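You operate a simulated robot arm through the tools that you are given. There is no shell and no other tool. Be economical: measure what you need, move in short steps, check, and stop when the job is done.

The job below is to be done with a simulated two-armed robot. You get a single attempt, and the scene is never put back.

TASK
On the top of the dark table, fold the cream towel with a blue stripe in half, so that its two short edges meet.

Only the result counts: the job must be done as asked and must still hold three seconds after the hand-in. Knocking over, shifting, dropping, spilling or breaking anything else fails it. Flat cloth is picked up by pressing the open fingertips on it (5 to 10 N) and closing them slowly along it; thin cloth reads only 2 to 8 mm in the jaws.

THE ROBOT
Two 7-joint arms with two-finger parallel grippers on one trunk, on a base that drives. Base frame: it is fixed to the floor where the robot stands at the start and does not move with it; the origin is under the middle of the robot, x ahead of it, y to its left, z up; the surface under the hand at the start is at about z = 0.78. Lengths are in m, angles in degrees, forces in N, time in s.
The left shoulder is at the start at [0.07, 0.163, 1.095], the right one opposite. With the tool pointing down near the work surface each hand reaches from about 0.4 to 0.88 m from the robot's upright axis, wherever it stands, measured 20 degrees to its own side. Places, roughly: top of the dark table [0.7, -0.4, 0.8]. Payload 3.43 kg a hand.
The tool frame of a hand sits at the grasp point between the pads (the TCP): z along the fingers, y along the line on which they close. The tips reach 0.034 m beyond it. The gripper opens to 0.128 m. The fingers are 0.024 m wide and 0.012 m thick; the gripper's body (0.048 by 0.13 m) begins 0.096 m behind the TCP.
Orientation is that of the tool frame in the base frame, as a unit quaternion [x, y, z, w]. With the fingers straight down and closing along the base's y, the tool's x points along the base's -x, its y along +y and its z along -z.

THE INTERFACE
- The arms move only by the tool send_rows. It takes "left_commands", "right_commands" or both (then of equal length, played together; a hand with none holds still); each is a list of rows, each a list of 3 entries, a list of its own where there are three numbers: the turn, a rotation vector about the base's x, y, z in degrees, then the shift along the base's x, y, z in m, then the opening, from 0 (shut) to 1 (fully open). In form: [[[ax, ay, az], [x, y, z], grip], ...]. A call has 1 to 8 rows; each row is the pose to reach, as a shift and turn from the pose commanded when the call began. A row lasts 0.2 s, in which the tool goes at most 0.05 m and 8.6 degrees; a call with a longer step from one row to the next is refused whole, and so is a gripper value outside its range. A pose out of reach is approached as far as the arm can. The call stops where the force on the tool passes 40 N (or 10 N more than at its start, if that is more) or the arm is blocked; 0.2 s more then pass. The fingers move at their own pace (about 0.153 m/s each) and stop on an object; they squeeze with about 34 N. The grip force told is the motor's: it shows also when the fingers shut on nothing. Time passes only in rows, and 0.2 s behind the last, so rows that repeat a pose let the fingers close. The reply holds the time, the measured pose of the TCP, the force on the tool along the base axes, the opening and the grip force, in the units named above and with some noise, with the torque about the TCP (base axes, N m) and any sound that the robot's microphone picked up.
- Cameras (640 x 400 px; columns grow to the right, rows downward): "scene" is now at [0.1266, -0.0269, 1.3068]; the picture's right is [-0.33, -0.94, 0.00], its down [-0.66, 0.23, -0.71] and it looks along [0.67, -0.23, -0.70] (base axes); focal length 281 px, centre (320, 200). "left" rides on the left gripper at [0.076, 0.011, -0.16] in its tool frame; the picture's right is [-0.15, 0.99, 0.00], its down [-0.88, -0.13, -0.46] and it looks along [-0.45, -0.07, 0.89] (tool axes); focal length 234 px, centre (320, 200). "right" rides on the right gripper at [0.076, -0.011, -0.16] in its tool frame; the picture's right is [0.15, 0.99, 0.00], its down [-0.88, 0.13, -0.46] and it looks along [-0.45, 0.07, 0.89] (tool axes); focal length 234 px, centre (320, 200). There is no depth. A picture from a camera that has moved, and an enlarged one, comes with that camera's place and axes in the base frame and with its lens.
- get_image(camera): a new picture of that camera. It takes no simulated time.
- raise_lower(by): slides the trunk up (or, below 0, down) by that many m; the arms and the scene camera ride with it, the base frame stays. It gives what a move gives, with no picture.
- roll_base(legs): drives the robot by 1 to 6 legs, each [ahead, left, turn to the left] in m, m and degrees, along the robot's own axes; the way and the turn of a leg run together, so that a leg with both is an arc; at most 1.5 m and 180 degrees a leg. The arms and the cameras ride along, it lands a little off, and it stops where it bumps. It gives what a move gives.
- aim_head(pan, tilt): turns the head with the scene camera to pan (to the left, within 86 degrees either way) and tilt (down, from -29 to 69), counted from straight ahead of the robot. It gives what a move gives.
- enlarge(camera, box): a new picture of the part [left, top, right, bottom] of that camera's present view, enlarged. It takes no simulated time.
- job_done(): hands the job in; it is judged then, once.

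Work in short steps. Places have to be worked out from the pictures, the camera data and where the tool is seen: move nearer, look again, correct. Check each grasp and each placing, and mend what went wrong. You have 120 turns and 100 pictures in all, those below and enlarged ones among them. Open the grippers and draw the arms clear of the work before you hand the job in, unless the task says otherwise; then end with one line.

The tools are called after "Emit:" as a command line: name --argument value ..., lists and objects as JSON in quotes. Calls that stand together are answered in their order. send_rows: Moves the arms, as the interface text tells. Its arguments: {"type":"object","properties":{"left_commands":{"type":"array","items":{"type":"array"}},"right_commands":{"type":"array","items":{"type":"array"}}},"required":[]} The other tools are called the same way: raise_lower (by) slides the trunk up or down; roll_base (legs) drives the base; aim_head (pan, tilt) turns the head that bears the scene camera; get_image (camera) takes a picture; enlarge (camera, box) takes an enlarged picture of a part of a camera's view; job_done () hands the job in.

At the start:

```text
time_s: 0.0
left_eef_pos: [0.6858, 0.0624, 0.994]
left_orientation: [-0.001, 1.0, -0.001, 0.0]
left_contact_force: [-0.5, -0.2, -0.1]
left_ft_torque: [0.0, 0.04, 0.02]
left_opening: 0.1279
left_finger_force: 0.2
right_eef_pos: [0.3795, -0.3572, 0.9327]
right_orientation: [0.0, 1.0, 0.001, 0.0]
right_contact_force: [-0.6, -0.5, 0.1]
right_ft_torque: [0.01, 0.02, -0.01]
right_opening: 0.128
right_finger_force: 0.2
trunk travel left (down, up): [-0.575, 0.365]
robot x, y, heading: [0.0005, 0.002, -0.1]
head pan, tilt: [-19.2, 44.5]
```

scene: 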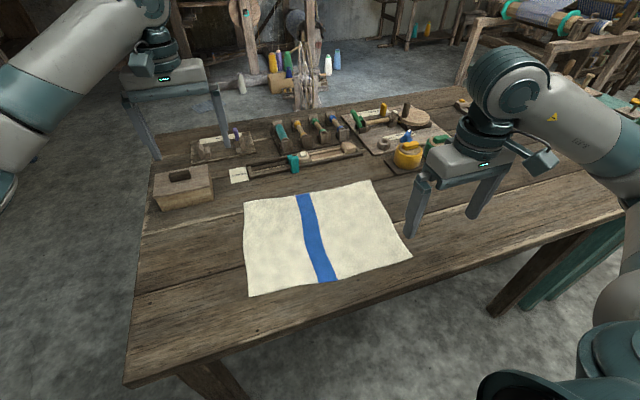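
right: 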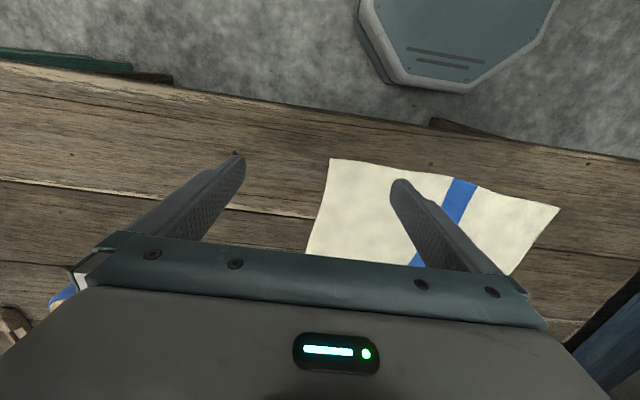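
left: 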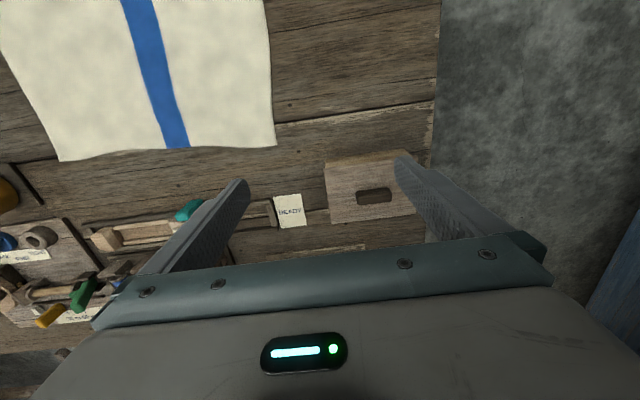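

The towel's corners are about A(0.69,0.00), B(0.655,-0.37), C(0.39,-0.33), D(0.42,0.02), so the short edges are A–D and B–C. I'll shift the robot left and turn it right, so the left hand can carry A to B and the right hand D to C without the arms crossing.

Emit:
roll_base --legs '[[0, 0.18, 0], [0, 0, -38]]'

Emit:
aim_head --pan 10 --tilt 50

Emit:
get_image --camera "scene"

```text
time_s: 3.3
left_eef_pos: [0.5751, -0.1969, 0.9944]
left_orientation: [0.328, 0.945, 0.0, 0.0]
left_contact_force: [-0.1, -0.1, 0.3]
left_ft_torque: [0.01, -0.01, -0.02]
left_opening: 0.128
left_finger_force: 0.1
right_eef_pos: [0.0777, -0.3339, 0.9325]
right_orientation: [0.328, 0.945, 0.0, 0.0]
right_contact_force: [-0.3, -0.6, 0.3]
right_ft_torque: [-0.04, -0.01, 0.01]
right_opening: 0.1281
right_finger_force: 0.0
trunk travel left (down, up): [-0.575, 0.365]
robot x, y, heading: [-0.0016, 0.1796, -38.4]
head pan, tilt: [-19.2, 44.5]
```

```text
time_s: 4.2
left_eef_pos: [0.5757, -0.1968, 0.9947]
left_orientation: [0.327, 0.945, 0.0, 0.0]
left_contact_force: [0.1, -0.7, 0.1]
left_ft_torque: [0.02, -0.02, -0.01]
left_opening: 0.1279
left_finger_force: 0.0
right_eef_pos: [0.0777, -0.335, 0.9314]
right_orientation: [0.327, 0.945, 0.0, -0.001]
right_contact_force: [0.8, 0.1, 0.4]
right_ft_torque: [0.04, -0.01, 0.0]
right_opening: 0.1283
right_finger_force: 0.0
trunk travel left (down, up): [-0.575, 0.365]
robot x, y, heading: [-0.0005, 0.1826, -38.1]
head pan, tilt: [10.0, 50.0]
```

```text
96 pictures are left
camera scene: at [0.1062, 0.1127, 1.2992], right [-0.48, -0.88, 0.0], down [-0.67, 0.36, -0.64], along [0.57, -0.31, -0.77], focal length 281 px, centre (320, 200)
```

scene: 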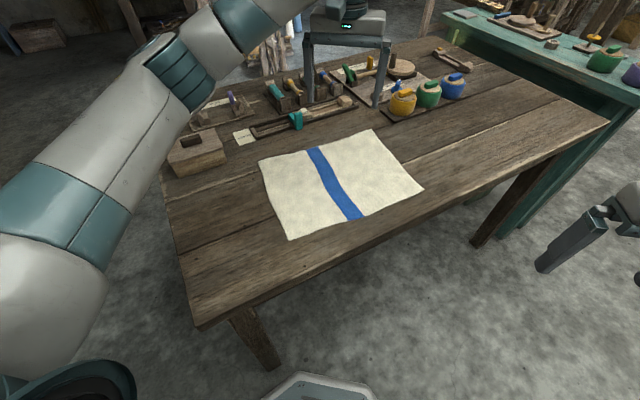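

The corners agree with the first estimate. I'll turn both hands so they close along the short edge and move them above the left edge near A and D, with a narrow opening.

Emit:
send_rows --left_commands '[[[0, 0, -7.25], [0.0102, 0.0226, -0.005], 0.25], [[0, 0, -14.5], [0.0205, 0.0453, -0.01], 0.25], [[0, 0, -21.75], [0.0307, 0.068, -0.015], 0.25], [[0, 0, -29], [0.041, 0.0906, -0.02], 0.25], [[0, 0, -36.25], [0.0512, 0.1133, -0.04], 0.25], [[0, 0, -43.5], [0.0615, 0.136, -0.06], 0.25], [[0, 0, -50.75], [0.0717, 0.1586, -0.08], 0.25], [[0, 0, -58], [0.082, 0.181, -0.095], 0.25]]' --right_commands '[[[0, 0, -7.25], [0.03, 0.0275, 0], 0.25], [[0, 0, -14.5], [0.06, 0.055, 0], 0.25], [[0, 0, -21.75], [0.09, 0.0825, 0], 0.25], [[0, 0, -29], [0.12, 0.11, 0], 0.25], [[0, 0, -36.25], [0.15, 0.1375, 0], 0.25], [[0, 0, -43.5], [0.18, 0.165, 0], 0.25], [[0, 0, -50.75], [0.21, 0.1925, 0], 0.25], [[0, 0, -58], [0.24, 0.22, 0], 0.25]]'

Emit:
get_image --camera "scene"

Emit:
get_image --camera "left"

```text
time_s: 6.0
left_eef_pos: [0.659, -0.0136, 0.8995]
left_orientation: [0.746, 0.666, 0.0, 0.0]
left_contact_force: [0.4, 0.2, -0.3]
left_ft_torque: [0.0, 0.0, -0.04]
left_opening: 0.0319
left_finger_force: 0.1
right_eef_pos: [0.3199, -0.113, 0.9333]
right_orientation: [0.746, 0.666, -0.001, 0.0]
right_contact_force: [0.2, -0.2, 0.5]
right_ft_torque: [-0.03, 0.03, -0.04]
right_opening: 0.032
right_finger_force: 0.1
trunk travel left (down, up): [-0.575, 0.365]
robot x, y, heading: [-0.0003, 0.1768, -38.3]
head pan, tilt: [10.0, 50.0]
```

```text
95 pictures are left
camera scene: at [0.1081, 0.1149, 1.2991], right [-0.47, -0.88, 0.0], down [-0.68, 0.36, -0.64], along [0.56, -0.31, -0.77], focal length 281 px, centre (320, 200)
```

scene: 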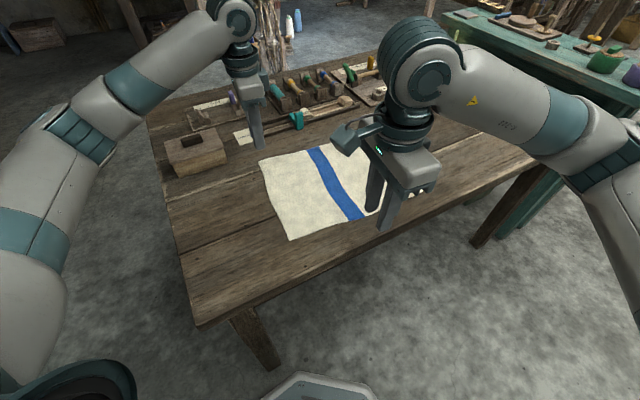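

```text
94 pictures are left
camera left: at [0.6776, 0.0615, 1.0601], right [0.97, -0.26, 0.0], down [-0.23, -0.86, 0.46], along [-0.12, -0.44, -0.89], focal length 234 px, centre (320, 200)
```

left: 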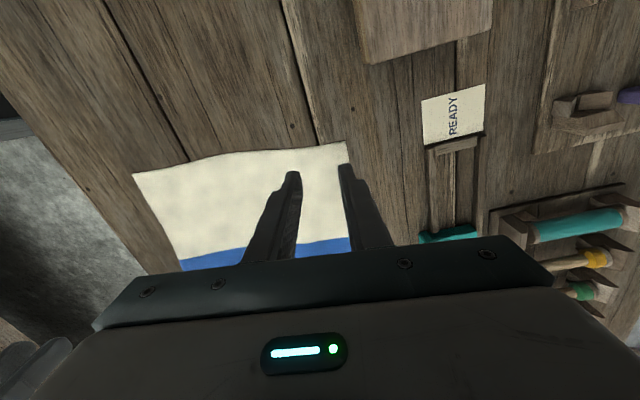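

The left hand camera confirms A≈(0.691,-0.009) and D≈(0.419,0.021). I'll bring the right hand above D.

Emit:
send_rows --right_commands '[[[0, 0, 0], [0.033, 0.03, 0], 0.25], [[0, 0, 0], [0.066, 0.06, 0], 0.25], [[0, 0, 0], [0.1, 0.09, -0.015], 0.25], [[0, 0, 0], [0.131, 0.122, -0.033], 0.25]]'

Emit:
get_image --camera "scene"

Emit:
get_image --camera "right"

```text
time_s: 7.0
left_eef_pos: [0.659, -0.0137, 0.8998]
left_orientation: [0.745, 0.667, 0.0, 0.001]
left_contact_force: [1.1, 0.1, -0.1]
left_ft_torque: [0.01, -0.02, 0.02]
left_opening: 0.0323
left_finger_force: 0.0
right_eef_pos: [0.4491, 0.0067, 0.8985]
right_orientation: [0.745, 0.667, -0.001, 0.001]
right_contact_force: [0.8, -0.1, -1.2]
right_ft_torque: [0.01, 0.0, -0.03]
right_opening: 0.0318
right_finger_force: 0.1
trunk travel left (down, up): [-0.575, 0.365]
robot x, y, heading: [0.0003, 0.1832, -38.4]
head pan, tilt: [10.0, 50.0]
```

```text
93 pictures are left
camera scene: at [0.1076, 0.1144, 1.2991], right [-0.47, -0.88, 0.0], down [-0.68, 0.36, -0.64], along [0.56, -0.31, -0.77], focal length 281 px, centre (320, 200)
```

scene: 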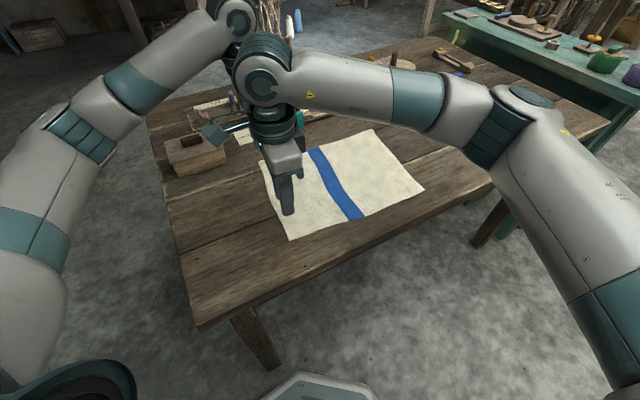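

```text
92 pictures are left
camera right: at [0.4471, 0.0859, 1.057], right [1.0, 0.04, 0.0], down [0.03, -0.89, 0.46], along [0.02, -0.46, -0.89], focal length 234 px, centre (320, 200)
```

right: 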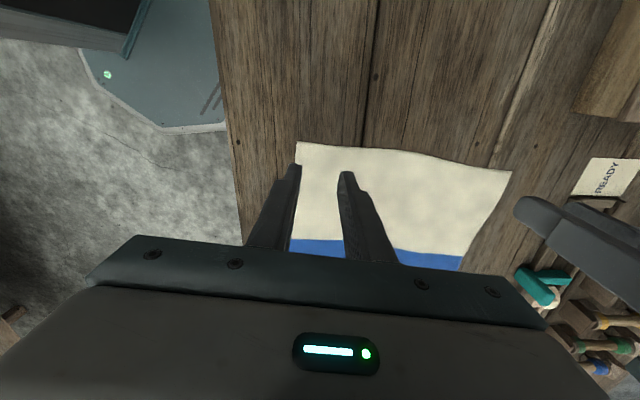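

Both hands are well placed over the corners. I'll shift them slightly inward and go down to just above the cloth.

Emit:
send_rows --left_commands '[[[0, 0, 0], [-0.003, 0, -0.025], 0.25], [[0, 0, 0], [-0.003, 0, -0.05], 0.25], [[0, 0, 0], [-0.003, 0, -0.07], 0.25], [[0, 0, 0], [-0.003, 0, -0.076], 0.25]]' --right_commands '[[[0, 0, 0], [0.004, 0.001, -0.025], 0.25], [[0, 0, 0], [0.004, 0.001, -0.05], 0.25], [[0, 0, 0], [0.004, 0.001, -0.07], 0.25], [[0, 0, 0], [0.004, 0.001, -0.076], 0.25]]'

Emit:
get_image --camera "right"

Emit:
get_image --camera "left"

```text
time_s: 8.1
left_eef_pos: [0.655, -0.015, 0.8218]
left_orientation: [0.744, 0.668, 0.0, 0.0]
left_contact_force: [0.1, -0.3, -0.3]
left_ft_torque: [-0.02, 0.01, 0.01]
left_opening: 0.0318
left_finger_force: 0.0
right_eef_pos: [0.4538, 0.0086, 0.8239]
right_orientation: [0.745, 0.667, 0.0, 0.0]
right_contact_force: [1.0, -0.1, 0.7]
right_ft_torque: [0.0, -0.01, 0.0]
right_opening: 0.0322
right_finger_force: 0.1
trunk travel left (down, up): [-0.575, 0.365]
robot x, y, heading: [0.0023, 0.1786, -38.2]
head pan, tilt: [10.0, 50.0]
```

```text
91 pictures are left
camera right: at [0.4495, 0.086, 0.982], right [1.0, 0.04, 0.0], down [0.03, -0.89, 0.46], along [0.02, -0.46, -0.89], focal length 234 px, centre (320, 200)
```

right: 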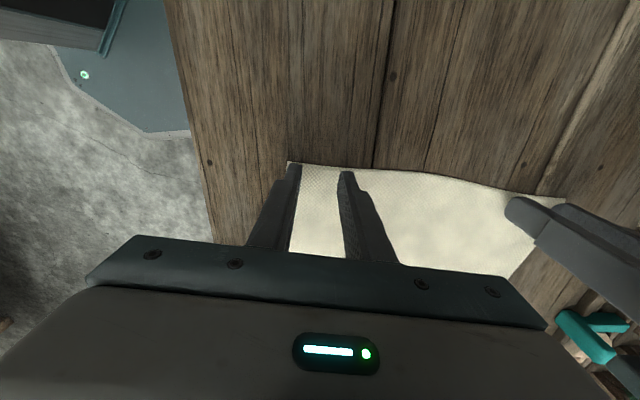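

```text
90 pictures are left
camera left: at [0.6728, 0.0595, 0.984], right [0.97, -0.25, 0.0], down [-0.23, -0.86, 0.46], along [-0.12, -0.44, -0.89], focal length 234 px, centre (320, 200)
```

left: 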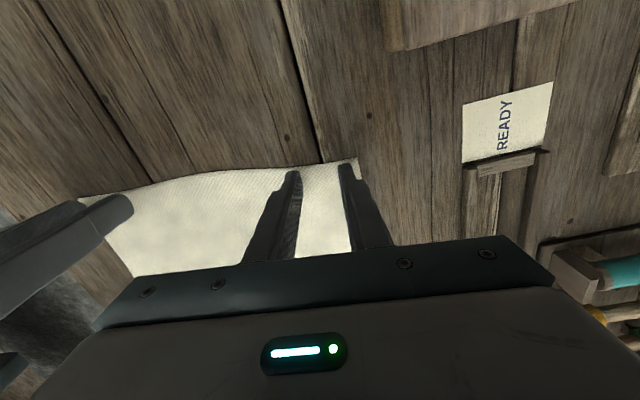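

The tips are about 8 mm above the cloth and placed just inside the corners. I'll press down in small steps.

Emit:
send_rows --left_commands '[[[0, 0, 0], [0, 0, -0.003], 0.25], [[0, 0, 0], [0, 0, -0.006], 0.25], [[0, 0, 0], [0, 0, -0.008], 0.25]]' --right_commands '[[[0, 0, 0], [0, 0, -0.003], 0.25], [[0, 0, 0], [0, 0, -0.006], 0.25], [[0, 0, 0], [0, 0, -0.008], 0.25]]'

```text
time_s: 8.8
left_eef_pos: [0.6542, -0.0144, 0.8172]
left_orientation: [0.745, 0.667, 0.0, 0.0]
left_contact_force: [-0.2, 0.5, -0.2]
left_ft_torque: [-0.02, 0.0, 0.01]
left_opening: 0.032
left_finger_force: 0.1
right_eef_pos: [0.4523, 0.0079, 0.8152]
right_orientation: [0.745, 0.667, 0.0, 0.0]
right_contact_force: [-1.1, -0.5, 3.5]
right_ft_torque: [0.01, 0.0, -0.03]
right_opening: 0.0318
right_finger_force: 0.1
trunk travel left (down, up): [-0.575, 0.365]
robot x, y, heading: [-0.0025, 0.1784, -38.4]
head pan, tilt: [10.0, 50.0]
```

The right hand has just touched down; the left hand has not yet.

Emit:
send_rows --left_commands '[[[0, 0, 0], [0, 0, -0.001], 0.25], [[0, 0, 0], [0, 0, -0.002], 0.25]]' --right_commands '[[[0, 0, 0], [0, 0, -0.0005], 0.25], [[0, 0, 0], [0, 0, -0.001], 0.25]]'

```text
time_s: 9.4
left_eef_pos: [0.6552, -0.0163, 0.8154]
left_orientation: [0.745, 0.667, 0.0, 0.002]
left_contact_force: [-0.1, -1.0, 6.5]
left_ft_torque: [-0.01, 0.01, 0.0]
left_opening: 0.032
left_finger_force: 0.1
right_eef_pos: [0.4527, 0.006, 0.8161]
right_orientation: [0.745, 0.667, 0.001, 0.0]
right_contact_force: [1.5, -1.6, 12.0]
right_ft_torque: [-0.13, -0.02, 0.02]
right_opening: 0.0319
right_finger_force: 0.2
trunk travel left (down, up): [-0.575, 0.365]
robot x, y, heading: [-0.001, 0.1808, -38.0]
head pan, tilt: [10.0, 50.0]
```

Left presses with 6.5 N, right with 12 N. I'll ease the right slightly and close both slowly.

Emit:
send_rows --left_commands '[[[0, 0, 0], [0, 0, 0], 0.21], [[0, 0, 0], [0, 0, 0], 0.17], [[0, 0, 0], [0, 0, 0], 0.13], [[0, 0, 0], [0, 0, 0], 0.09], [[0, 0, 0], [0, 0, 0], 0.05], [[0, 0, 0], [0, 0, 0], 0.02], [[0, 0, 0], [0, 0, 0], 0], [[0, 0, 0], [0, 0, 0], 0]]' --right_commands '[[[0, 0, 0], [0, 0, 0.0005], 0.21], [[0, 0, 0], [0, 0, 0.0005], 0.17], [[0, 0, 0], [0, 0, 0.0005], 0.13], [[0, 0, 0], [0, 0, 0.0005], 0.09], [[0, 0, 0], [0, 0, 0.0005], 0.05], [[0, 0, 0], [0, 0, 0.0005], 0.02], [[0, 0, 0], [0, 0, 0.0005], 0], [[0, 0, 0], [0, 0, 0.0005], 0]]'

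Emit:
get_image --camera "right"

Emit:
get_image --camera "left"

```text
time_s: 11.2
left_eef_pos: [0.6537, -0.0152, 0.8156]
left_orientation: [0.745, 0.667, 0.001, 0.0]
left_contact_force: [0.4, -0.2, 12.1]
left_ft_torque: [-0.07, 0.03, 0.0]
left_opening: 0.0
left_finger_force: 33.0
right_eef_pos: [0.4512, 0.0088, 0.8166]
right_orientation: [0.745, 0.667, 0.0, 0.001]
right_contact_force: [0.5, 0.0, 8.8]
right_ft_torque: [-0.01, 0.04, -0.02]
right_opening: 0.0001
right_finger_force: 33.1
trunk travel left (down, up): [-0.575, 0.365]
robot x, y, heading: [-0.0019, 0.1814, -38.3]
head pan, tilt: [10.0, 50.0]
```

```text
89 pictures are left
camera right: at [0.4483, 0.0864, 0.974], right [1.0, 0.04, 0.0], down [0.03, -0.89, 0.46], along [0.02, -0.46, -0.89], focal length 234 px, centre (320, 200)
```

right: 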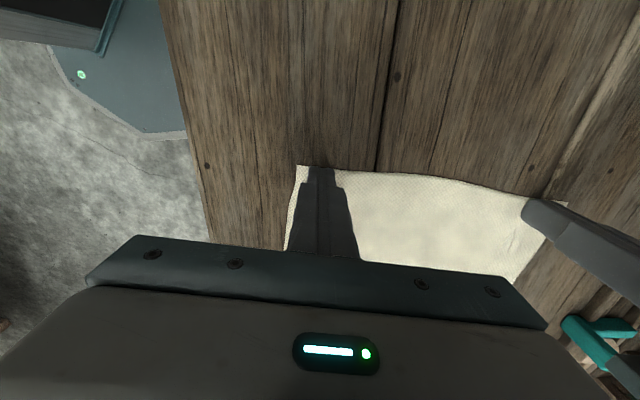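

```text
88 pictures are left
camera left: at [0.6714, 0.0598, 0.9762], right [0.97, -0.25, 0.0], down [-0.23, -0.86, 0.46], along [-0.11, -0.44, -0.89], focal length 234 px, centre (320, 200)
```

left: 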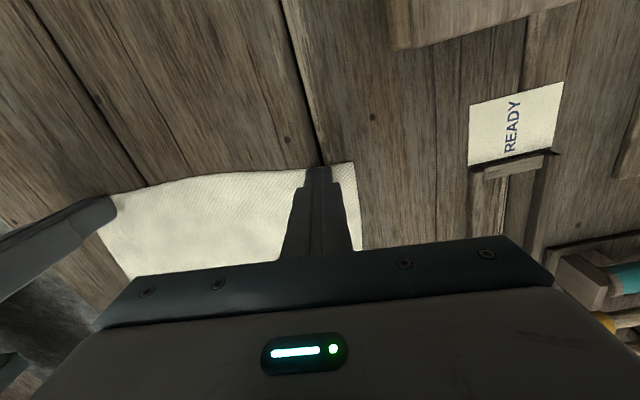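

Both openings read 0, so the fingers slid over the cloth. I'll raise, open wider, shift fully onto the cloth and press again.

Emit:
send_rows --left_commands '[[[0, 0, 0], [0, 0, 0.006], 0], [[0, 0, 0], [-0.007, -0.004, 0.008], 0.25], [[0, 0, 0], [-0.009, -0.008, 0.008], 0.45], [[0, 0, 0], [-0.009, -0.008, 0.004], 0.45], [[0, 0, 0], [-0.009, -0.008, 0.001], 0.45], [[0, 0, 0], [-0.009, -0.008, -0.0005], 0.45]]' --right_commands '[[[0, 0, 0], [0, 0, 0.006], 0], [[0, 0, 0], [0.011, -0.004, 0.008], 0.25], [[0, 0, 0], [0.016, -0.008, 0.008], 0.45], [[0, 0, 0], [0.016, -0.008, 0.004], 0.45], [[0, 0, 0], [0.016, -0.008, 0.001], 0.45], [[0, 0, 0], [0.016, -0.008, -0.0005], 0.45]]'

Emit:
get_image --camera "right"

Emit:
get_image --camera "left"

```text
time_s: 12.7
left_eef_pos: [0.6461, -0.0224, 0.8154]
left_orientation: [0.744, 0.668, 0.001, 0.002]
left_contact_force: [2.0, 1.2, 13.9]
left_ft_torque: [0.16, 0.28, -0.03]
left_opening: 0.0572
left_finger_force: 0.0
right_eef_pos: [0.4691, 0.0017, 0.8167]
right_orientation: [0.745, 0.667, 0.0, 0.001]
right_contact_force: [1.9, -0.8, 9.0]
right_ft_torque: [-0.05, 0.09, 0.03]
right_opening: 0.0574
right_finger_force: 0.1
trunk travel left (down, up): [-0.575, 0.365]
robot x, y, heading: [0.0029, 0.1808, -38.5]
head pan, tilt: [10.0, 50.0]
```

```text
87 pictures are left
camera right: at [0.4648, 0.0781, 0.9741], right [1.0, 0.04, 0.0], down [0.03, -0.89, 0.46], along [0.02, -0.46, -0.89], focal length 234 px, centre (320, 200)
```

right: 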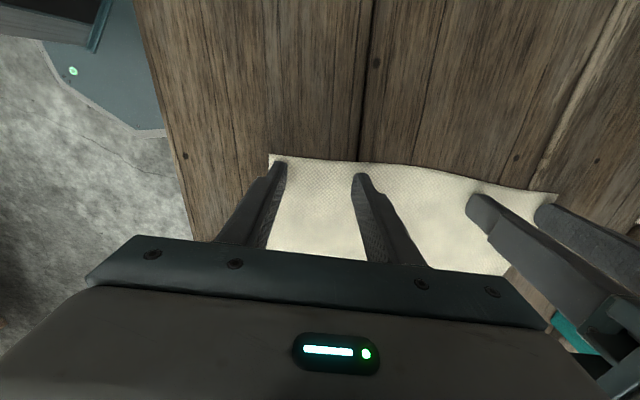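

```text
86 pictures are left
camera left: at [0.6631, 0.0517, 0.9761], right [0.97, -0.25, 0.0], down [-0.23, -0.86, 0.46], along [-0.11, -0.44, -0.89], focal length 234 px, centre (320, 200)
```

left: 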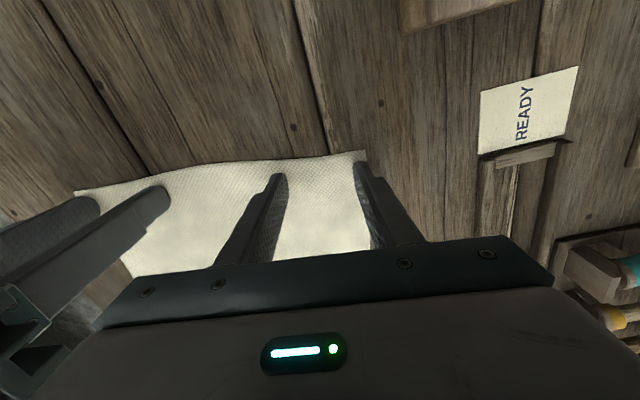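

Both hands press with the fingers wholly on the cloth. I'll close slowly.

Emit:
send_rows --left_commands '[[[0, 0, 0], [0, 0, 0.0003], 0.4], [[0, 0, 0], [0, 0, 0.0003], 0.35], [[0, 0, 0], [0, 0, 0.0003], 0.3], [[0, 0, 0], [0, 0, 0.0003], 0.25], [[0, 0, 0], [0, 0, 0.0003], 0.2], [[0, 0, 0], [0, 0, 0.0003], 0.15], [[0, 0, 0], [0, 0, 0.0003], 0.12]]' --right_commands '[[[0, 0, 0], [0, 0, 0], 0.4], [[0, 0, 0], [0, 0, 0], 0.35], [[0, 0, 0], [0, 0, 0], 0.3], [[0, 0, 0], [0, 0, 0], 0.25], [[0, 0, 0], [0, 0, 0], 0.2], [[0, 0, 0], [0, 0, 0], 0.15], [[0, 0, 0], [0, 0, 0], 0.12]]'

Emit:
enlarge --camera "right" --box '[220, 120, 420, 245]'

Emit:
enlarge --camera "left" --box '[220, 120, 420, 245]'

```text
time_s: 14.2
left_eef_pos: [0.6451, -0.0221, 0.8161]
left_orientation: [0.744, 0.668, 0.001, 0.002]
left_contact_force: [-0.2, 0.0, 15.9]
left_ft_torque: [0.07, 0.07, -0.03]
left_opening: 0.0149
left_finger_force: 0.1
right_eef_pos: [0.4677, 0.0011, 0.8159]
right_orientation: [0.745, 0.667, 0.001, 0.001]
right_contact_force: [-0.4, -0.3, 16.7]
right_ft_torque: [0.0, 0.04, -0.02]
right_opening: 0.0124
right_finger_force: 0.0
trunk travel left (down, up): [-0.575, 0.365]
robot x, y, heading: [0.0017, 0.1831, -38.1]
head pan, tilt: [10.0, 50.0]
```

```text
3.20 times, centred on (320, 182) of right
camera zoom: at [0.4636, 0.0785, 0.974], right [1.0, 0.04, 0.0], down [0.03, -0.89, 0.46], along [0.02, -0.46, -0.89], focal length 749 px, centre (320, 256)
```

zoom: 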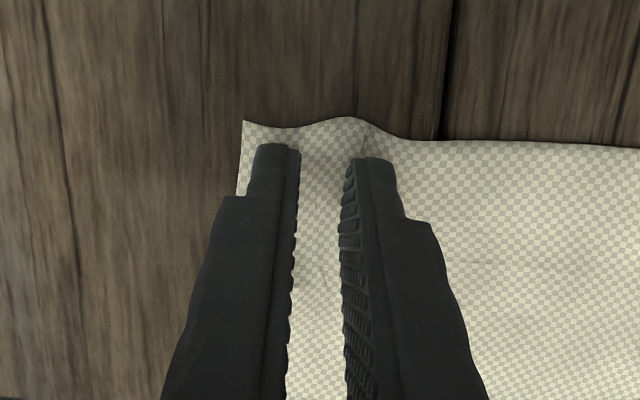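

```text
3.20 times, centred on (320, 182) of left
camera zoom: at [0.6619, 0.0518, 0.9762], right [0.97, -0.25, 0.0], down [-0.23, -0.86, 0.46], along [-0.11, -0.44, -0.89], focal length 749 px, centre (320, 256)
```

zoom: 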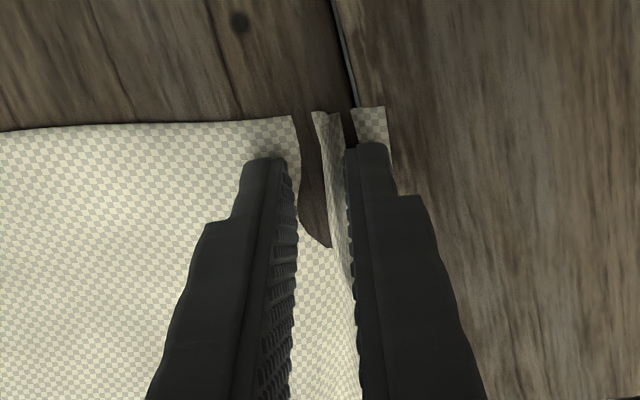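

Ridges are forming between the fingers in both hands. I'll close fully.

Emit:
send_rows --left_commands '[[[0, 0, 0], [0, 0, 0], 0.08], [[0, 0, 0], [0, 0, 0], 0.04], [[0, 0, 0], [0, 0, 0], 0], [[0, 0, 0], [0, 0, 0], 0], [[0, 0, 0], [0, 0, 0], 0]]' --right_commands '[[[0, 0, 0], [0, 0, 0], 0.08], [[0, 0, 0], [0, 0, 0], 0.04], [[0, 0, 0], [0, 0, 0], 0], [[0, 0, 0], [0, 0, 0], 0], [[0, 0, 0], [0, 0, 0], 0]]'

Emit:
enlarge --camera "right" --box '[220, 120, 420, 245]'

Emit:
enlarge --camera "left" --box '[220, 120, 420, 245]'

```text
time_s: 15.4
left_eef_pos: [0.6443, -0.0236, 0.8152]
left_orientation: [0.745, 0.667, 0.001, 0.002]
left_contact_force: [1.5, 1.6, 15.5]
left_ft_torque: [0.11, 0.0, -0.01]
left_opening: 0.0028
left_finger_force: 33.6
right_eef_pos: [0.4678, 0.0011, 0.8151]
right_orientation: [0.745, 0.668, 0.0, 0.001]
right_contact_force: [-0.7, -1.3, 17.8]
right_ft_torque: [-0.02, 0.05, -0.02]
right_opening: 0.0001
right_finger_force: 32.9
trunk travel left (down, up): [-0.575, 0.365]
robot x, y, heading: [0.0016, 0.1816, -38.4]
head pan, tilt: [10.0, 50.0]
```

```text
3.20 times, centred on (320, 182) of right
camera zoom: at [0.4635, 0.0786, 0.9739], right [1.0, 0.04, 0.0], down [0.03, -0.89, 0.46], along [0.02, -0.46, -0.89], focal length 749 px, centre (320, 256)
```

zoom: 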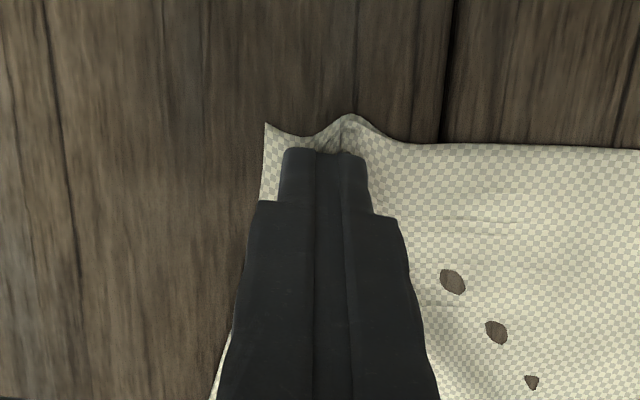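

```text
3.20 times, centred on (320, 182) of left
camera zoom: at [0.6618, 0.052, 0.9762], right [0.97, -0.25, 0.0], down [-0.23, -0.86, 0.46], along [-0.11, -0.44, -0.89], focal length 749 px, centre (320, 256)
```

zoom: 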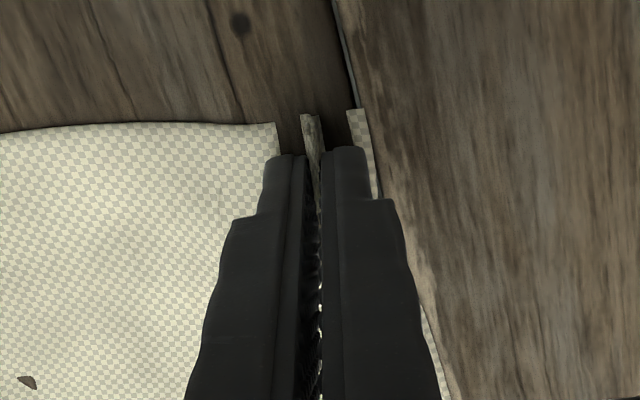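

The left hand holds cloth (2.8 mm); the right one closed on nothing. I'll retry the right, wider and a few mm further in.

Emit:
send_rows --right_commands '[[[0, 0, 0], [0, 0, 0.006], 0], [[0, 0, 0], [0.004, -0.002, 0.009], 0.3], [[0, 0, 0], [0.006, -0.003, 0.009], 0.52], [[0, 0, 0], [0.006, -0.003, 0.005], 0.52], [[0, 0, 0], [0.006, -0.003, 0.002], 0.52], [[0, 0, 0], [0.006, -0.003, 0.0005], 0.52]]'

Emit:
enlarge --camera "right" --box '[220, 120, 420, 245]'

```text
time_s: 16.9
left_eef_pos: [0.6457, -0.0226, 0.8145]
left_orientation: [0.745, 0.668, 0.0, 0.002]
left_contact_force: [-1.3, 3.7, 23.2]
left_ft_torque: [0.2, 0.16, -0.02]
left_opening: 0.0026
left_finger_force: 34.5
right_eef_pos: [0.4727, -0.0014, 0.8156]
right_orientation: [0.745, 0.667, 0.001, 0.002]
right_contact_force: [0.1, -0.7, 0.5]
right_ft_torque: [0.01, -0.02, 0.0]
right_opening: 0.0663
right_finger_force: 0.0
trunk travel left (down, up): [-0.575, 0.365]
robot x, y, heading: [-0.0, 0.1792, -38.5]
head pan, tilt: [10.0, 50.0]
```

```text
3.20 times, centred on (320, 182) of right
camera zoom: at [0.4701, 0.0755, 0.9744], right [1.0, 0.04, 0.0], down [0.03, -0.89, 0.46], along [0.02, -0.46, -0.89], focal length 749 px, centre (320, 256)
```

zoom: 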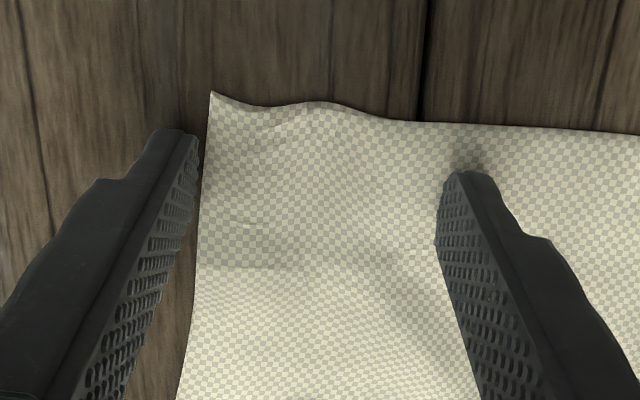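

The right outer finger is off the cloth's side, as the corner shifted. I'll lift, shift +x by 12 mm, press again, and ease the left hand up slightly.

Emit:
send_rows --left_commands '[[[0, 0, 0], [0, 0, 0.001], 0], [[0, 0, 0], [0, 0, 0.001], 0], [[0, 0, 0], [0, 0, 0.001], 0], [[0, 0, 0], [0, 0, 0.001], 0], [[0, 0, 0], [0, 0, 0.001], 0]]' --right_commands '[[[0, 0, 0], [0, 0, 0.007], 0.52], [[0, 0, 0], [0.013, -0.001, 0.007], 0.52], [[0, 0, 0], [0.013, -0.001, 0.003], 0.52], [[0, 0, 0], [0.013, -0.001, 0], 0.52], [[0, 0, 0], [0.013, -0.001, -0.001], 0.52]]'

Emit:
enlarge --camera "right" --box '[220, 120, 420, 245]'

```text
time_s: 18.1
left_eef_pos: [0.6452, -0.0237, 0.8149]
left_orientation: [0.744, 0.668, 0.001, 0.001]
left_contact_force: [-0.9, 2.6, 11.2]
left_ft_torque: [0.09, 0.05, 0.01]
left_opening: 0.0026
left_finger_force: 34.1
right_eef_pos: [0.4865, -0.0038, 0.8162]
right_orientation: [0.745, 0.667, 0.002, 0.001]
right_contact_force: [0.9, -2.3, 11.9]
right_ft_torque: [-0.02, 0.27, 0.1]
right_opening: 0.0665
right_finger_force: 0.1
trunk travel left (down, up): [-0.575, 0.365]
robot x, y, heading: [-0.0002, 0.1782, -38.4]
head pan, tilt: [10.0, 50.0]
```

```text
3.20 times, centred on (320, 182) of right
camera zoom: at [0.4835, 0.074, 0.974], right [1.0, 0.04, 0.0], down [0.03, -0.89, 0.46], along [0.02, -0.46, -0.89], focal length 749 px, centre (320, 256)
```

zoom: 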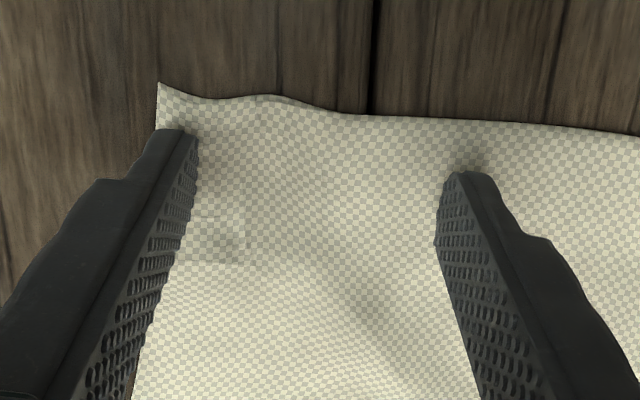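

The right fingers are on the cloth at 12 N. I'll close slowly.

Emit:
send_rows --right_commands '[[[0, 0, 0], [0, 0, 0], 0.46], [[0, 0, 0], [0, 0, 0], 0.4], [[0, 0, 0], [0, 0, 0.0003], 0.34], [[0, 0, 0], [0, 0, 0.0003], 0.28], [[0, 0, 0], [0, 0, 0.0006], 0.22], [[0, 0, 0], [0, 0, 0.0006], 0.17], [[0, 0, 0], [0, 0, 0.0006], 0.13]]'

Emit:
enlarge --camera "right" --box '[220, 120, 420, 245]'

```text
time_s: 19.6
left_eef_pos: [0.6441, -0.022, 0.8154]
left_orientation: [0.744, 0.668, 0.001, 0.0]
left_contact_force: [-10.0, 1.2, 2.3]
left_ft_torque: [0.02, 0.4, 0.1]
left_opening: 0.0026
left_finger_force: 34.1
right_eef_pos: [0.4859, -0.0035, 0.8156]
right_orientation: [0.745, 0.667, 0.0, 0.001]
right_contact_force: [2.1, -2.7, 30.9]
right_ft_torque: [-0.02, -0.57, -0.07]
right_opening: 0.0181
right_finger_force: 2.3
trunk travel left (down, up): [-0.575, 0.365]
robot x, y, heading: [-0.0014, 0.18, -38.6]
head pan, tilt: [10.0, 50.0]
```

```text
3.20 times, centred on (320, 182) of right
camera zoom: at [0.4827, 0.0743, 0.9747], right [1.0, 0.04, 0.0], down [0.03, -0.89, 0.46], along [0.02, -0.46, -0.89], focal length 749 px, centre (320, 256)
```

zoom: 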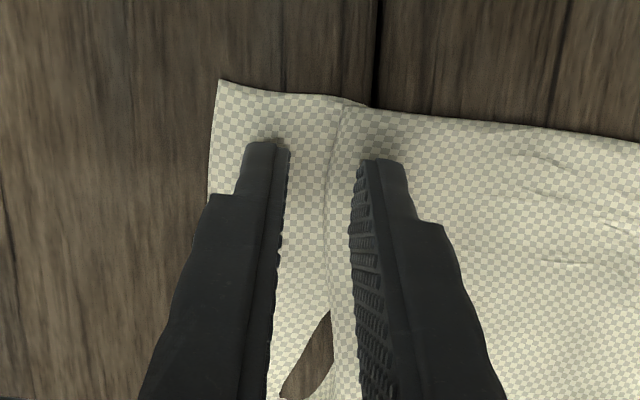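

A good ridge now. I'll ease the press slightly and close the right hand fully.

Emit:
send_rows --right_commands '[[[0, 0, 0], [0, 0, 0.0005], 0.1], [[0, 0, 0], [0, 0, 0.0008], 0.06], [[0, 0, 0], [0, 0, 0.0008], 0.03], [[0, 0, 0], [0, 0, 0.0008], 0], [[0, 0, 0], [0, 0, 0.0008], 0], [[0, 0, 0], [0, 0, 0.0008], 0]]'

Emit:
enlarge --camera "right" --box '[220, 120, 420, 245]'

```text
time_s: 21.1
left_eef_pos: [0.6445, -0.0218, 0.8157]
left_orientation: [0.745, 0.667, 0.001, 0.001]
left_contact_force: [-8.1, 1.3, 2.4]
left_ft_torque: [0.02, 0.34, 0.08]
left_opening: 0.0025
left_finger_force: 33.7
right_eef_pos: [0.4864, -0.0036, 0.817]
right_orientation: [0.746, 0.666, 0.0, 0.001]
right_contact_force: [9.6, -0.6, 24.1]
right_ft_torque: [0.1, -0.53, -0.03]
right_opening: 0.0
right_finger_force: 33.4
trunk travel left (down, up): [-0.575, 0.365]
robot x, y, heading: [0.0009, 0.1785, -38.2]
head pan, tilt: [10.0, 50.0]
```

```text
3.20 times, centred on (320, 182) of right
camera zoom: at [0.4835, 0.0743, 0.9748], right [1.0, 0.04, 0.0], down [0.03, -0.89, 0.46], along [0.02, -0.46, -0.89], focal length 749 px, centre (320, 256)
```

zoom: 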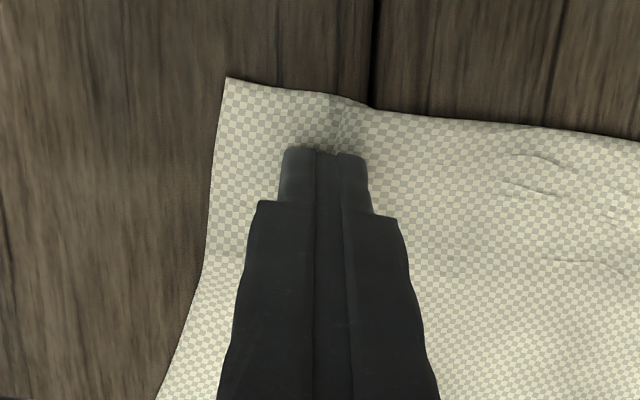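

Again nothing between the right fingers (0.0 mm). I'll open while still lightly pressed, to spread the cloth back out, then look.

Emit:
send_rows --right_commands '[[[0, 0, 0], [0, 0, 0.0008], 0.06], [[0, 0, 0], [0, 0, 0.0008], 0.13], [[0, 0, 0], [0, 0, 0.0008], 0.2], [[0, 0, 0], [0, 0, 0.0008], 0.27], [[0, 0, 0], [0, 0, 0.0008], 0.34], [[0, 0, 0], [0, 0, 0.0008], 0.4]]'

Emit:
get_image --camera "right"

```text
time_s: 22.4
left_eef_pos: [0.6452, -0.0234, 0.8161]
left_orientation: [0.744, 0.668, 0.0, 0.001]
left_contact_force: [0.5, 0.3, 2.2]
left_ft_torque: [0.05, 0.02, 0.04]
left_opening: 0.0023
left_finger_force: 34.5
right_eef_pos: [0.4866, -0.003, 0.8153]
right_orientation: [0.745, 0.667, 0.001, 0.0]
right_contact_force: [-2.9, 1.0, 14.3]
right_ft_torque: [0.03, -0.35, 0.02]
right_opening: 0.0488
right_finger_force: 0.0
trunk travel left (down, up): [-0.575, 0.365]
robot x, y, heading: [-0.0024, 0.1768, -38.3]
head pan, tilt: [10.0, 50.0]
```

```text
77 pictures are left
camera right: at [0.4836, 0.0743, 0.9749], right [1.0, 0.04, 0.0], down [0.03, -0.89, 0.46], along [0.02, -0.46, -0.89], focal length 234 px, centre (320, 200)
```

right: 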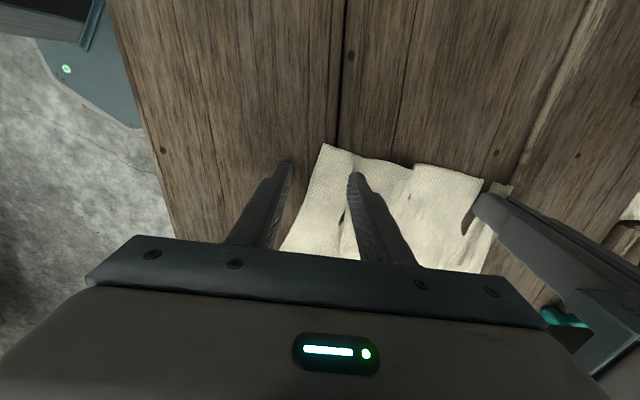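

The cloth is now bunched between the hands. I'll lift the right hand clear and look.

Emit:
send_rows --right_commands '[[[0, 0, 0], [0, 0, 0.02], 0.4], [[0, 0, 0], [0, 0, 0.05], 0.4]]'

Emit:
get_image --camera "right"

Emit:
get_image --camera "scene"

```text
time_s: 23.1
left_eef_pos: [0.6457, -0.0234, 0.8148]
left_orientation: [0.744, 0.668, -0.001, 0.002]
left_contact_force: [-0.2, -0.4, 10.2]
left_ft_torque: [0.05, 0.03, 0.04]
left_opening: 0.0027
left_finger_force: 33.9
right_eef_pos: [0.4885, -0.0033, 0.8654]
right_orientation: [0.745, 0.667, 0.001, -0.001]
right_contact_force: [-0.2, -0.2, 0.4]
right_ft_torque: [-0.02, 0.02, -0.02]
right_opening: 0.0509
right_finger_force: 0.2
trunk travel left (down, up): [-0.575, 0.365]
robot x, y, heading: [-0.0007, 0.1797, -38.5]
head pan, tilt: [10.0, 50.0]
```

```text
76 pictures are left
camera right: at [0.4851, 0.0743, 1.0234], right [1.0, 0.04, 0.0], down [0.03, -0.89, 0.46], along [0.02, -0.46, -0.89], focal length 234 px, centre (320, 200)
```

right: 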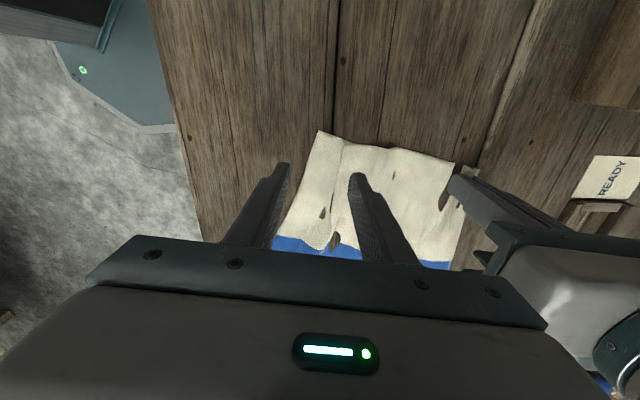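

```text
75 pictures are left
camera scene: at [0.1055, 0.1134, 1.2992], right [-0.47, -0.88, 0.0], down [-0.67, 0.36, -0.64], along [0.57, -0.31, -0.77], focal length 281 px, centre (320, 200)
```

scene: 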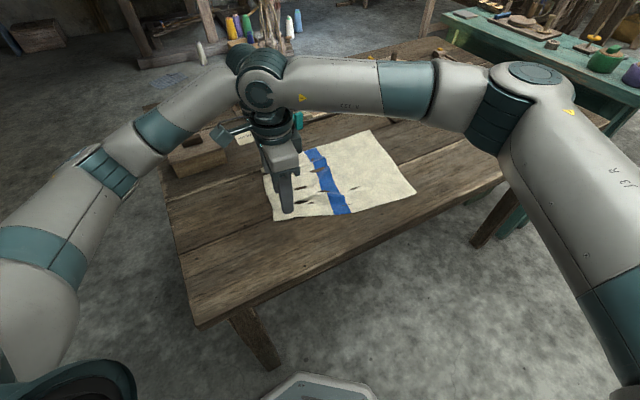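

The near side is bunched with standing wrinkles, which may be easy to grip. I'll enlarge to find a ridge.

Emit:
enlarge --camera "right" --box '[260, 110, 480, 248]'

Emit:
enlarge --camera "scene" --box '[240, 120, 440, 245]'

```text
2.90 times, centred on (370, 179) of right
camera zoom: at [0.4851, 0.0743, 1.0234], right [1.0, 0.04, 0.0], down [0.03, -0.89, 0.46], along [0.02, -0.46, -0.89], focal length 679 px, centre (175, 261)
```

zoom: 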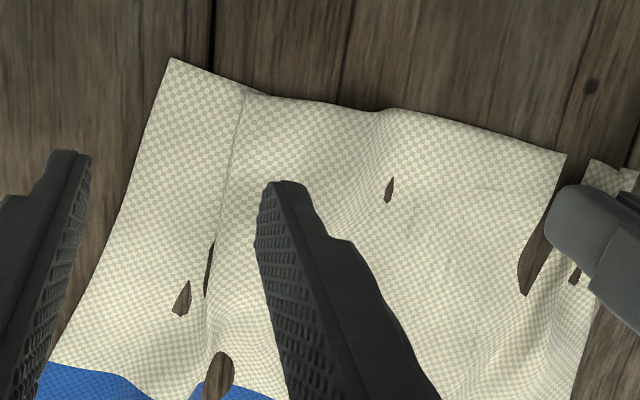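

```text
3.20 times, centred on (340, 182) of scene
camera zoom: at [0.1055, 0.1134, 1.2992], right [-0.47, -0.88, 0.0], down [-0.67, 0.36, -0.64], along [0.57, -0.31, -0.77], focal length 900 px, centre (256, 256)
```

zoom: 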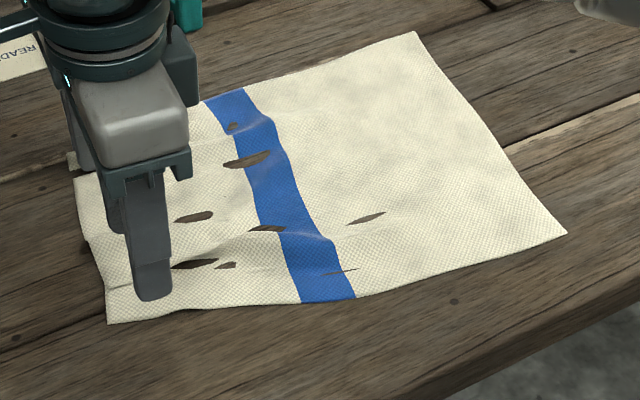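

A ridge runs along y at about x≈0.511. I'll straddle it with a moderate opening and press.

Emit:
send_rows --right_commands '[[[0, 0, 0], [0.023, 0.006, -0.01], 0.28], [[0, 0, 0], [0.023, 0.006, -0.03], 0.28], [[0, 0, 0], [0.023, 0.006, -0.044], 0.28], [[0, 0, 0], [0.023, 0.006, -0.048], 0.28], [[0, 0, 0], [0.023, 0.006, -0.0505], 0.28]]'

Emit:
enlarge --camera "right" --box '[220, 120, 420, 245]'

```text
time_s: 24.2
left_eef_pos: [0.6453, -0.0239, 0.8145]
left_orientation: [0.744, 0.668, 0.001, 0.002]
left_contact_force: [2.1, -1.3, 12.7]
left_ft_torque: [-0.01, -0.08, 0.0]
left_opening: 0.0024
left_finger_force: 34.2
right_eef_pos: [0.511, 0.0023, 0.8155]
right_orientation: [0.745, 0.667, 0.001, 0.0]
right_contact_force: [0.0, 0.6, 2.7]
right_ft_torque: [-0.02, -0.07, -0.01]
right_opening: 0.0362
right_finger_force: 0.1
trunk travel left (down, up): [-0.575, 0.365]
robot x, y, heading: [0.0018, 0.181, -38.5]
head pan, tilt: [10.0, 50.0]
```

```text
3.20 times, centred on (320, 182) of right
camera zoom: at [0.5075, 0.0799, 0.9748], right [1.0, 0.04, 0.0], down [0.03, -0.89, 0.46], along [0.02, -0.46, -0.89], focal length 749 px, centre (320, 256)
```

zoom: 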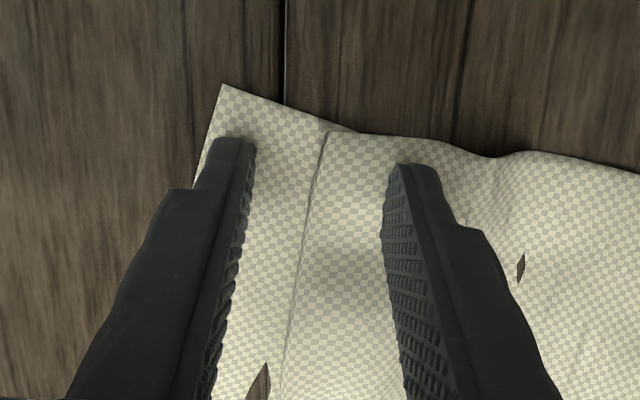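

The fingers straddle the ridge well. I'll press a little more and close slowly.

Emit:
send_rows --right_commands '[[[0, 0, 0], [0, 0, -0.0006], 0.28], [[0, 0, 0], [0, 0, -0.0006], 0.255], [[0, 0, 0], [0, 0, -0.0006], 0.23], [[0, 0, 0], [0, 0, -0.0006], 0.205], [[0, 0, 0], [0, 0, -0.0006], 0.18], [[0, 0, 0], [0, 0, -0.0006], 0.155], [[0, 0, 0], [0, 0, -0.0006], 0.13], [[0, 0, 0], [0, 0, -0.0006], 0.11]]'

Emit:
enlarge --camera "right" --box '[220, 120, 420, 245]'

```text
time_s: 26.1
left_eef_pos: [0.6449, -0.0237, 0.8155]
left_orientation: [0.745, 0.667, 0.0, 0.001]
left_contact_force: [1.1, -0.6, 7.1]
left_ft_torque: [-0.03, -0.04, -0.03]
left_opening: 0.0023
left_finger_force: 34.4
right_eef_pos: [0.511, 0.0016, 0.8166]
right_orientation: [0.745, 0.667, 0.001, 0.001]
right_contact_force: [0.1, 0.0, 13.6]
right_ft_torque: [0.0, -0.1, -0.02]
right_opening: 0.0149
right_finger_force: 0.3
trunk travel left (down, up): [-0.575, 0.365]
robot x, y, heading: [0.0, 0.1782, -38.1]
head pan, tilt: [10.0, 50.0]
```

```text
3.20 times, centred on (320, 182) of right
camera zoom: at [0.5069, 0.08, 0.9747], right [1.0, 0.04, 0.0], down [0.03, -0.89, 0.46], along [0.02, -0.46, -0.89], focal length 749 px, centre (320, 256)
```

zoom: 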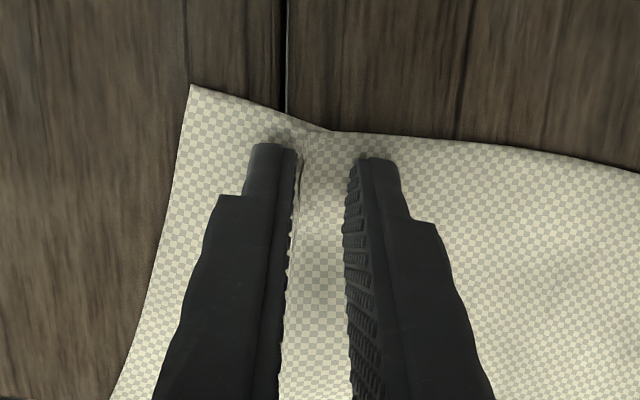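

The ridge now sits against the outer finger. I'll finish the closing slowly.

Emit:
send_rows --right_commands '[[[0, 0, 0], [0, 0, 0], 0.09], [[0, 0, 0], [0, 0, 0], 0.07], [[0, 0, 0], [0, 0, 0], 0.05], [[0, 0, 0], [0, 0, 0], 0.03], [[0, 0, 0], [0, 0, 0], 0.01], [[0, 0, 0], [0, 0, 0], 0], [[0, 0, 0], [0, 0, 0], 0]]'

Emit:
enlarge --camera "right" --box '[220, 120, 420, 245]'

```text
time_s: 27.6
left_eef_pos: [0.6461, -0.0231, 0.8162]
left_orientation: [0.745, 0.667, 0.0, 0.001]
left_contact_force: [-0.7, 0.5, 3.0]
left_ft_torque: [0.02, 0.09, 0.02]
left_opening: 0.0024
left_finger_force: 34.0
right_eef_pos: [0.5104, 0.0027, 0.8173]
right_orientation: [0.745, 0.667, 0.001, 0.002]
right_contact_force: [3.7, -0.1, 23.4]
right_ft_torque: [-0.03, -0.15, -0.02]
right_opening: 0.0
right_finger_force: 33.3
trunk travel left (down, up): [-0.575, 0.365]
robot x, y, heading: [0.001, 0.1803, -38.3]
head pan, tilt: [10.0, 50.0]
```

```text
3.20 times, centred on (320, 182) of right
camera zoom: at [0.5069, 0.0802, 0.9749], right [1.0, 0.04, 0.0], down [0.03, -0.89, 0.46], along [0.02, -0.46, -0.89], focal length 749 px, centre (320, 256)
```

zoom: 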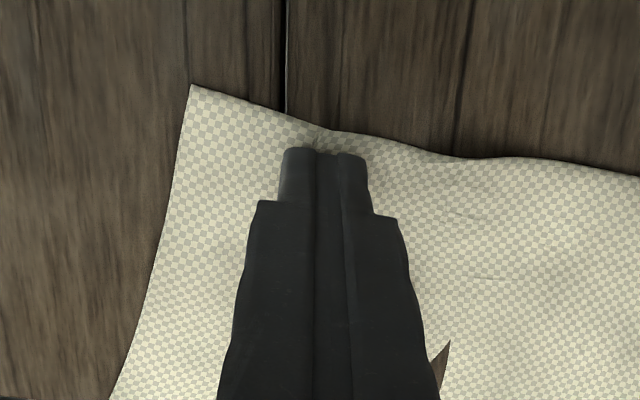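

Still nothing. This time I'll form the ridge under pressure, then ease up about 1.5 mm before the final closing so the ridge can stand between the pads. First I reposition.

Emit:
send_rows --right_commands '[[[0, 0, 0], [0, 0, 0.008], 0.05], [[0, 0, 0], [0.006, -0.001, 0.01], 0.3], [[0, 0, 0], [0.011, -0.002, 0.008], 0.45], [[0, 0, 0], [0.011, -0.002, 0.003], 0.45], [[0, 0, 0], [0.011, -0.002, 0], 0.45], [[0, 0, 0], [0.011, -0.002, -0.0012], 0.45]]'

Emit:
enlarge --camera "right" --box '[220, 120, 420, 245]'

```text
time_s: 28.6
left_eef_pos: [0.6491, -0.0209, 0.8162]
left_orientation: [0.742, 0.67, 0.001, 0.001]
left_contact_force: [0.8, 0.2, 7.9]
left_ft_torque: [0.04, 0.57, -0.09]
left_opening: 0.0024
left_finger_force: 34.3
right_eef_pos: [0.5187, 0.0018, 0.8232]
right_orientation: [0.744, 0.668, 0.0, -0.001]
right_contact_force: [-3.4, 1.1, 1.0]
right_ft_torque: [-0.04, -0.61, 0.03]
right_opening: 0.0577
right_finger_force: 0.1
trunk travel left (down, up): [-0.575, 0.365]
robot x, y, heading: [0.0022, 0.1806, -38.4]
head pan, tilt: [10.0, 50.0]
stopped in row 4 (right hand): the force on the tool passed its limit at 47 N (the readings are from after the stop); the commanded pose is now the measured one
```

```text
3.20 times, centred on (320, 182) of right
camera zoom: at [0.517, 0.0787, 0.9811], right [1.0, 0.04, 0.0], down [0.04, -0.89, 0.45], along [0.02, -0.45, -0.89], focal length 749 px, centre (320, 256)
```

zoom: 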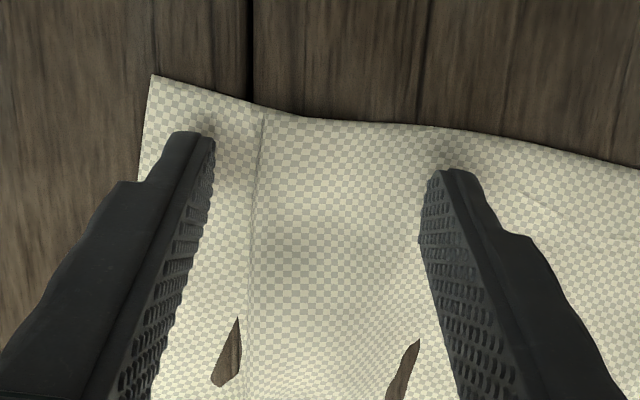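

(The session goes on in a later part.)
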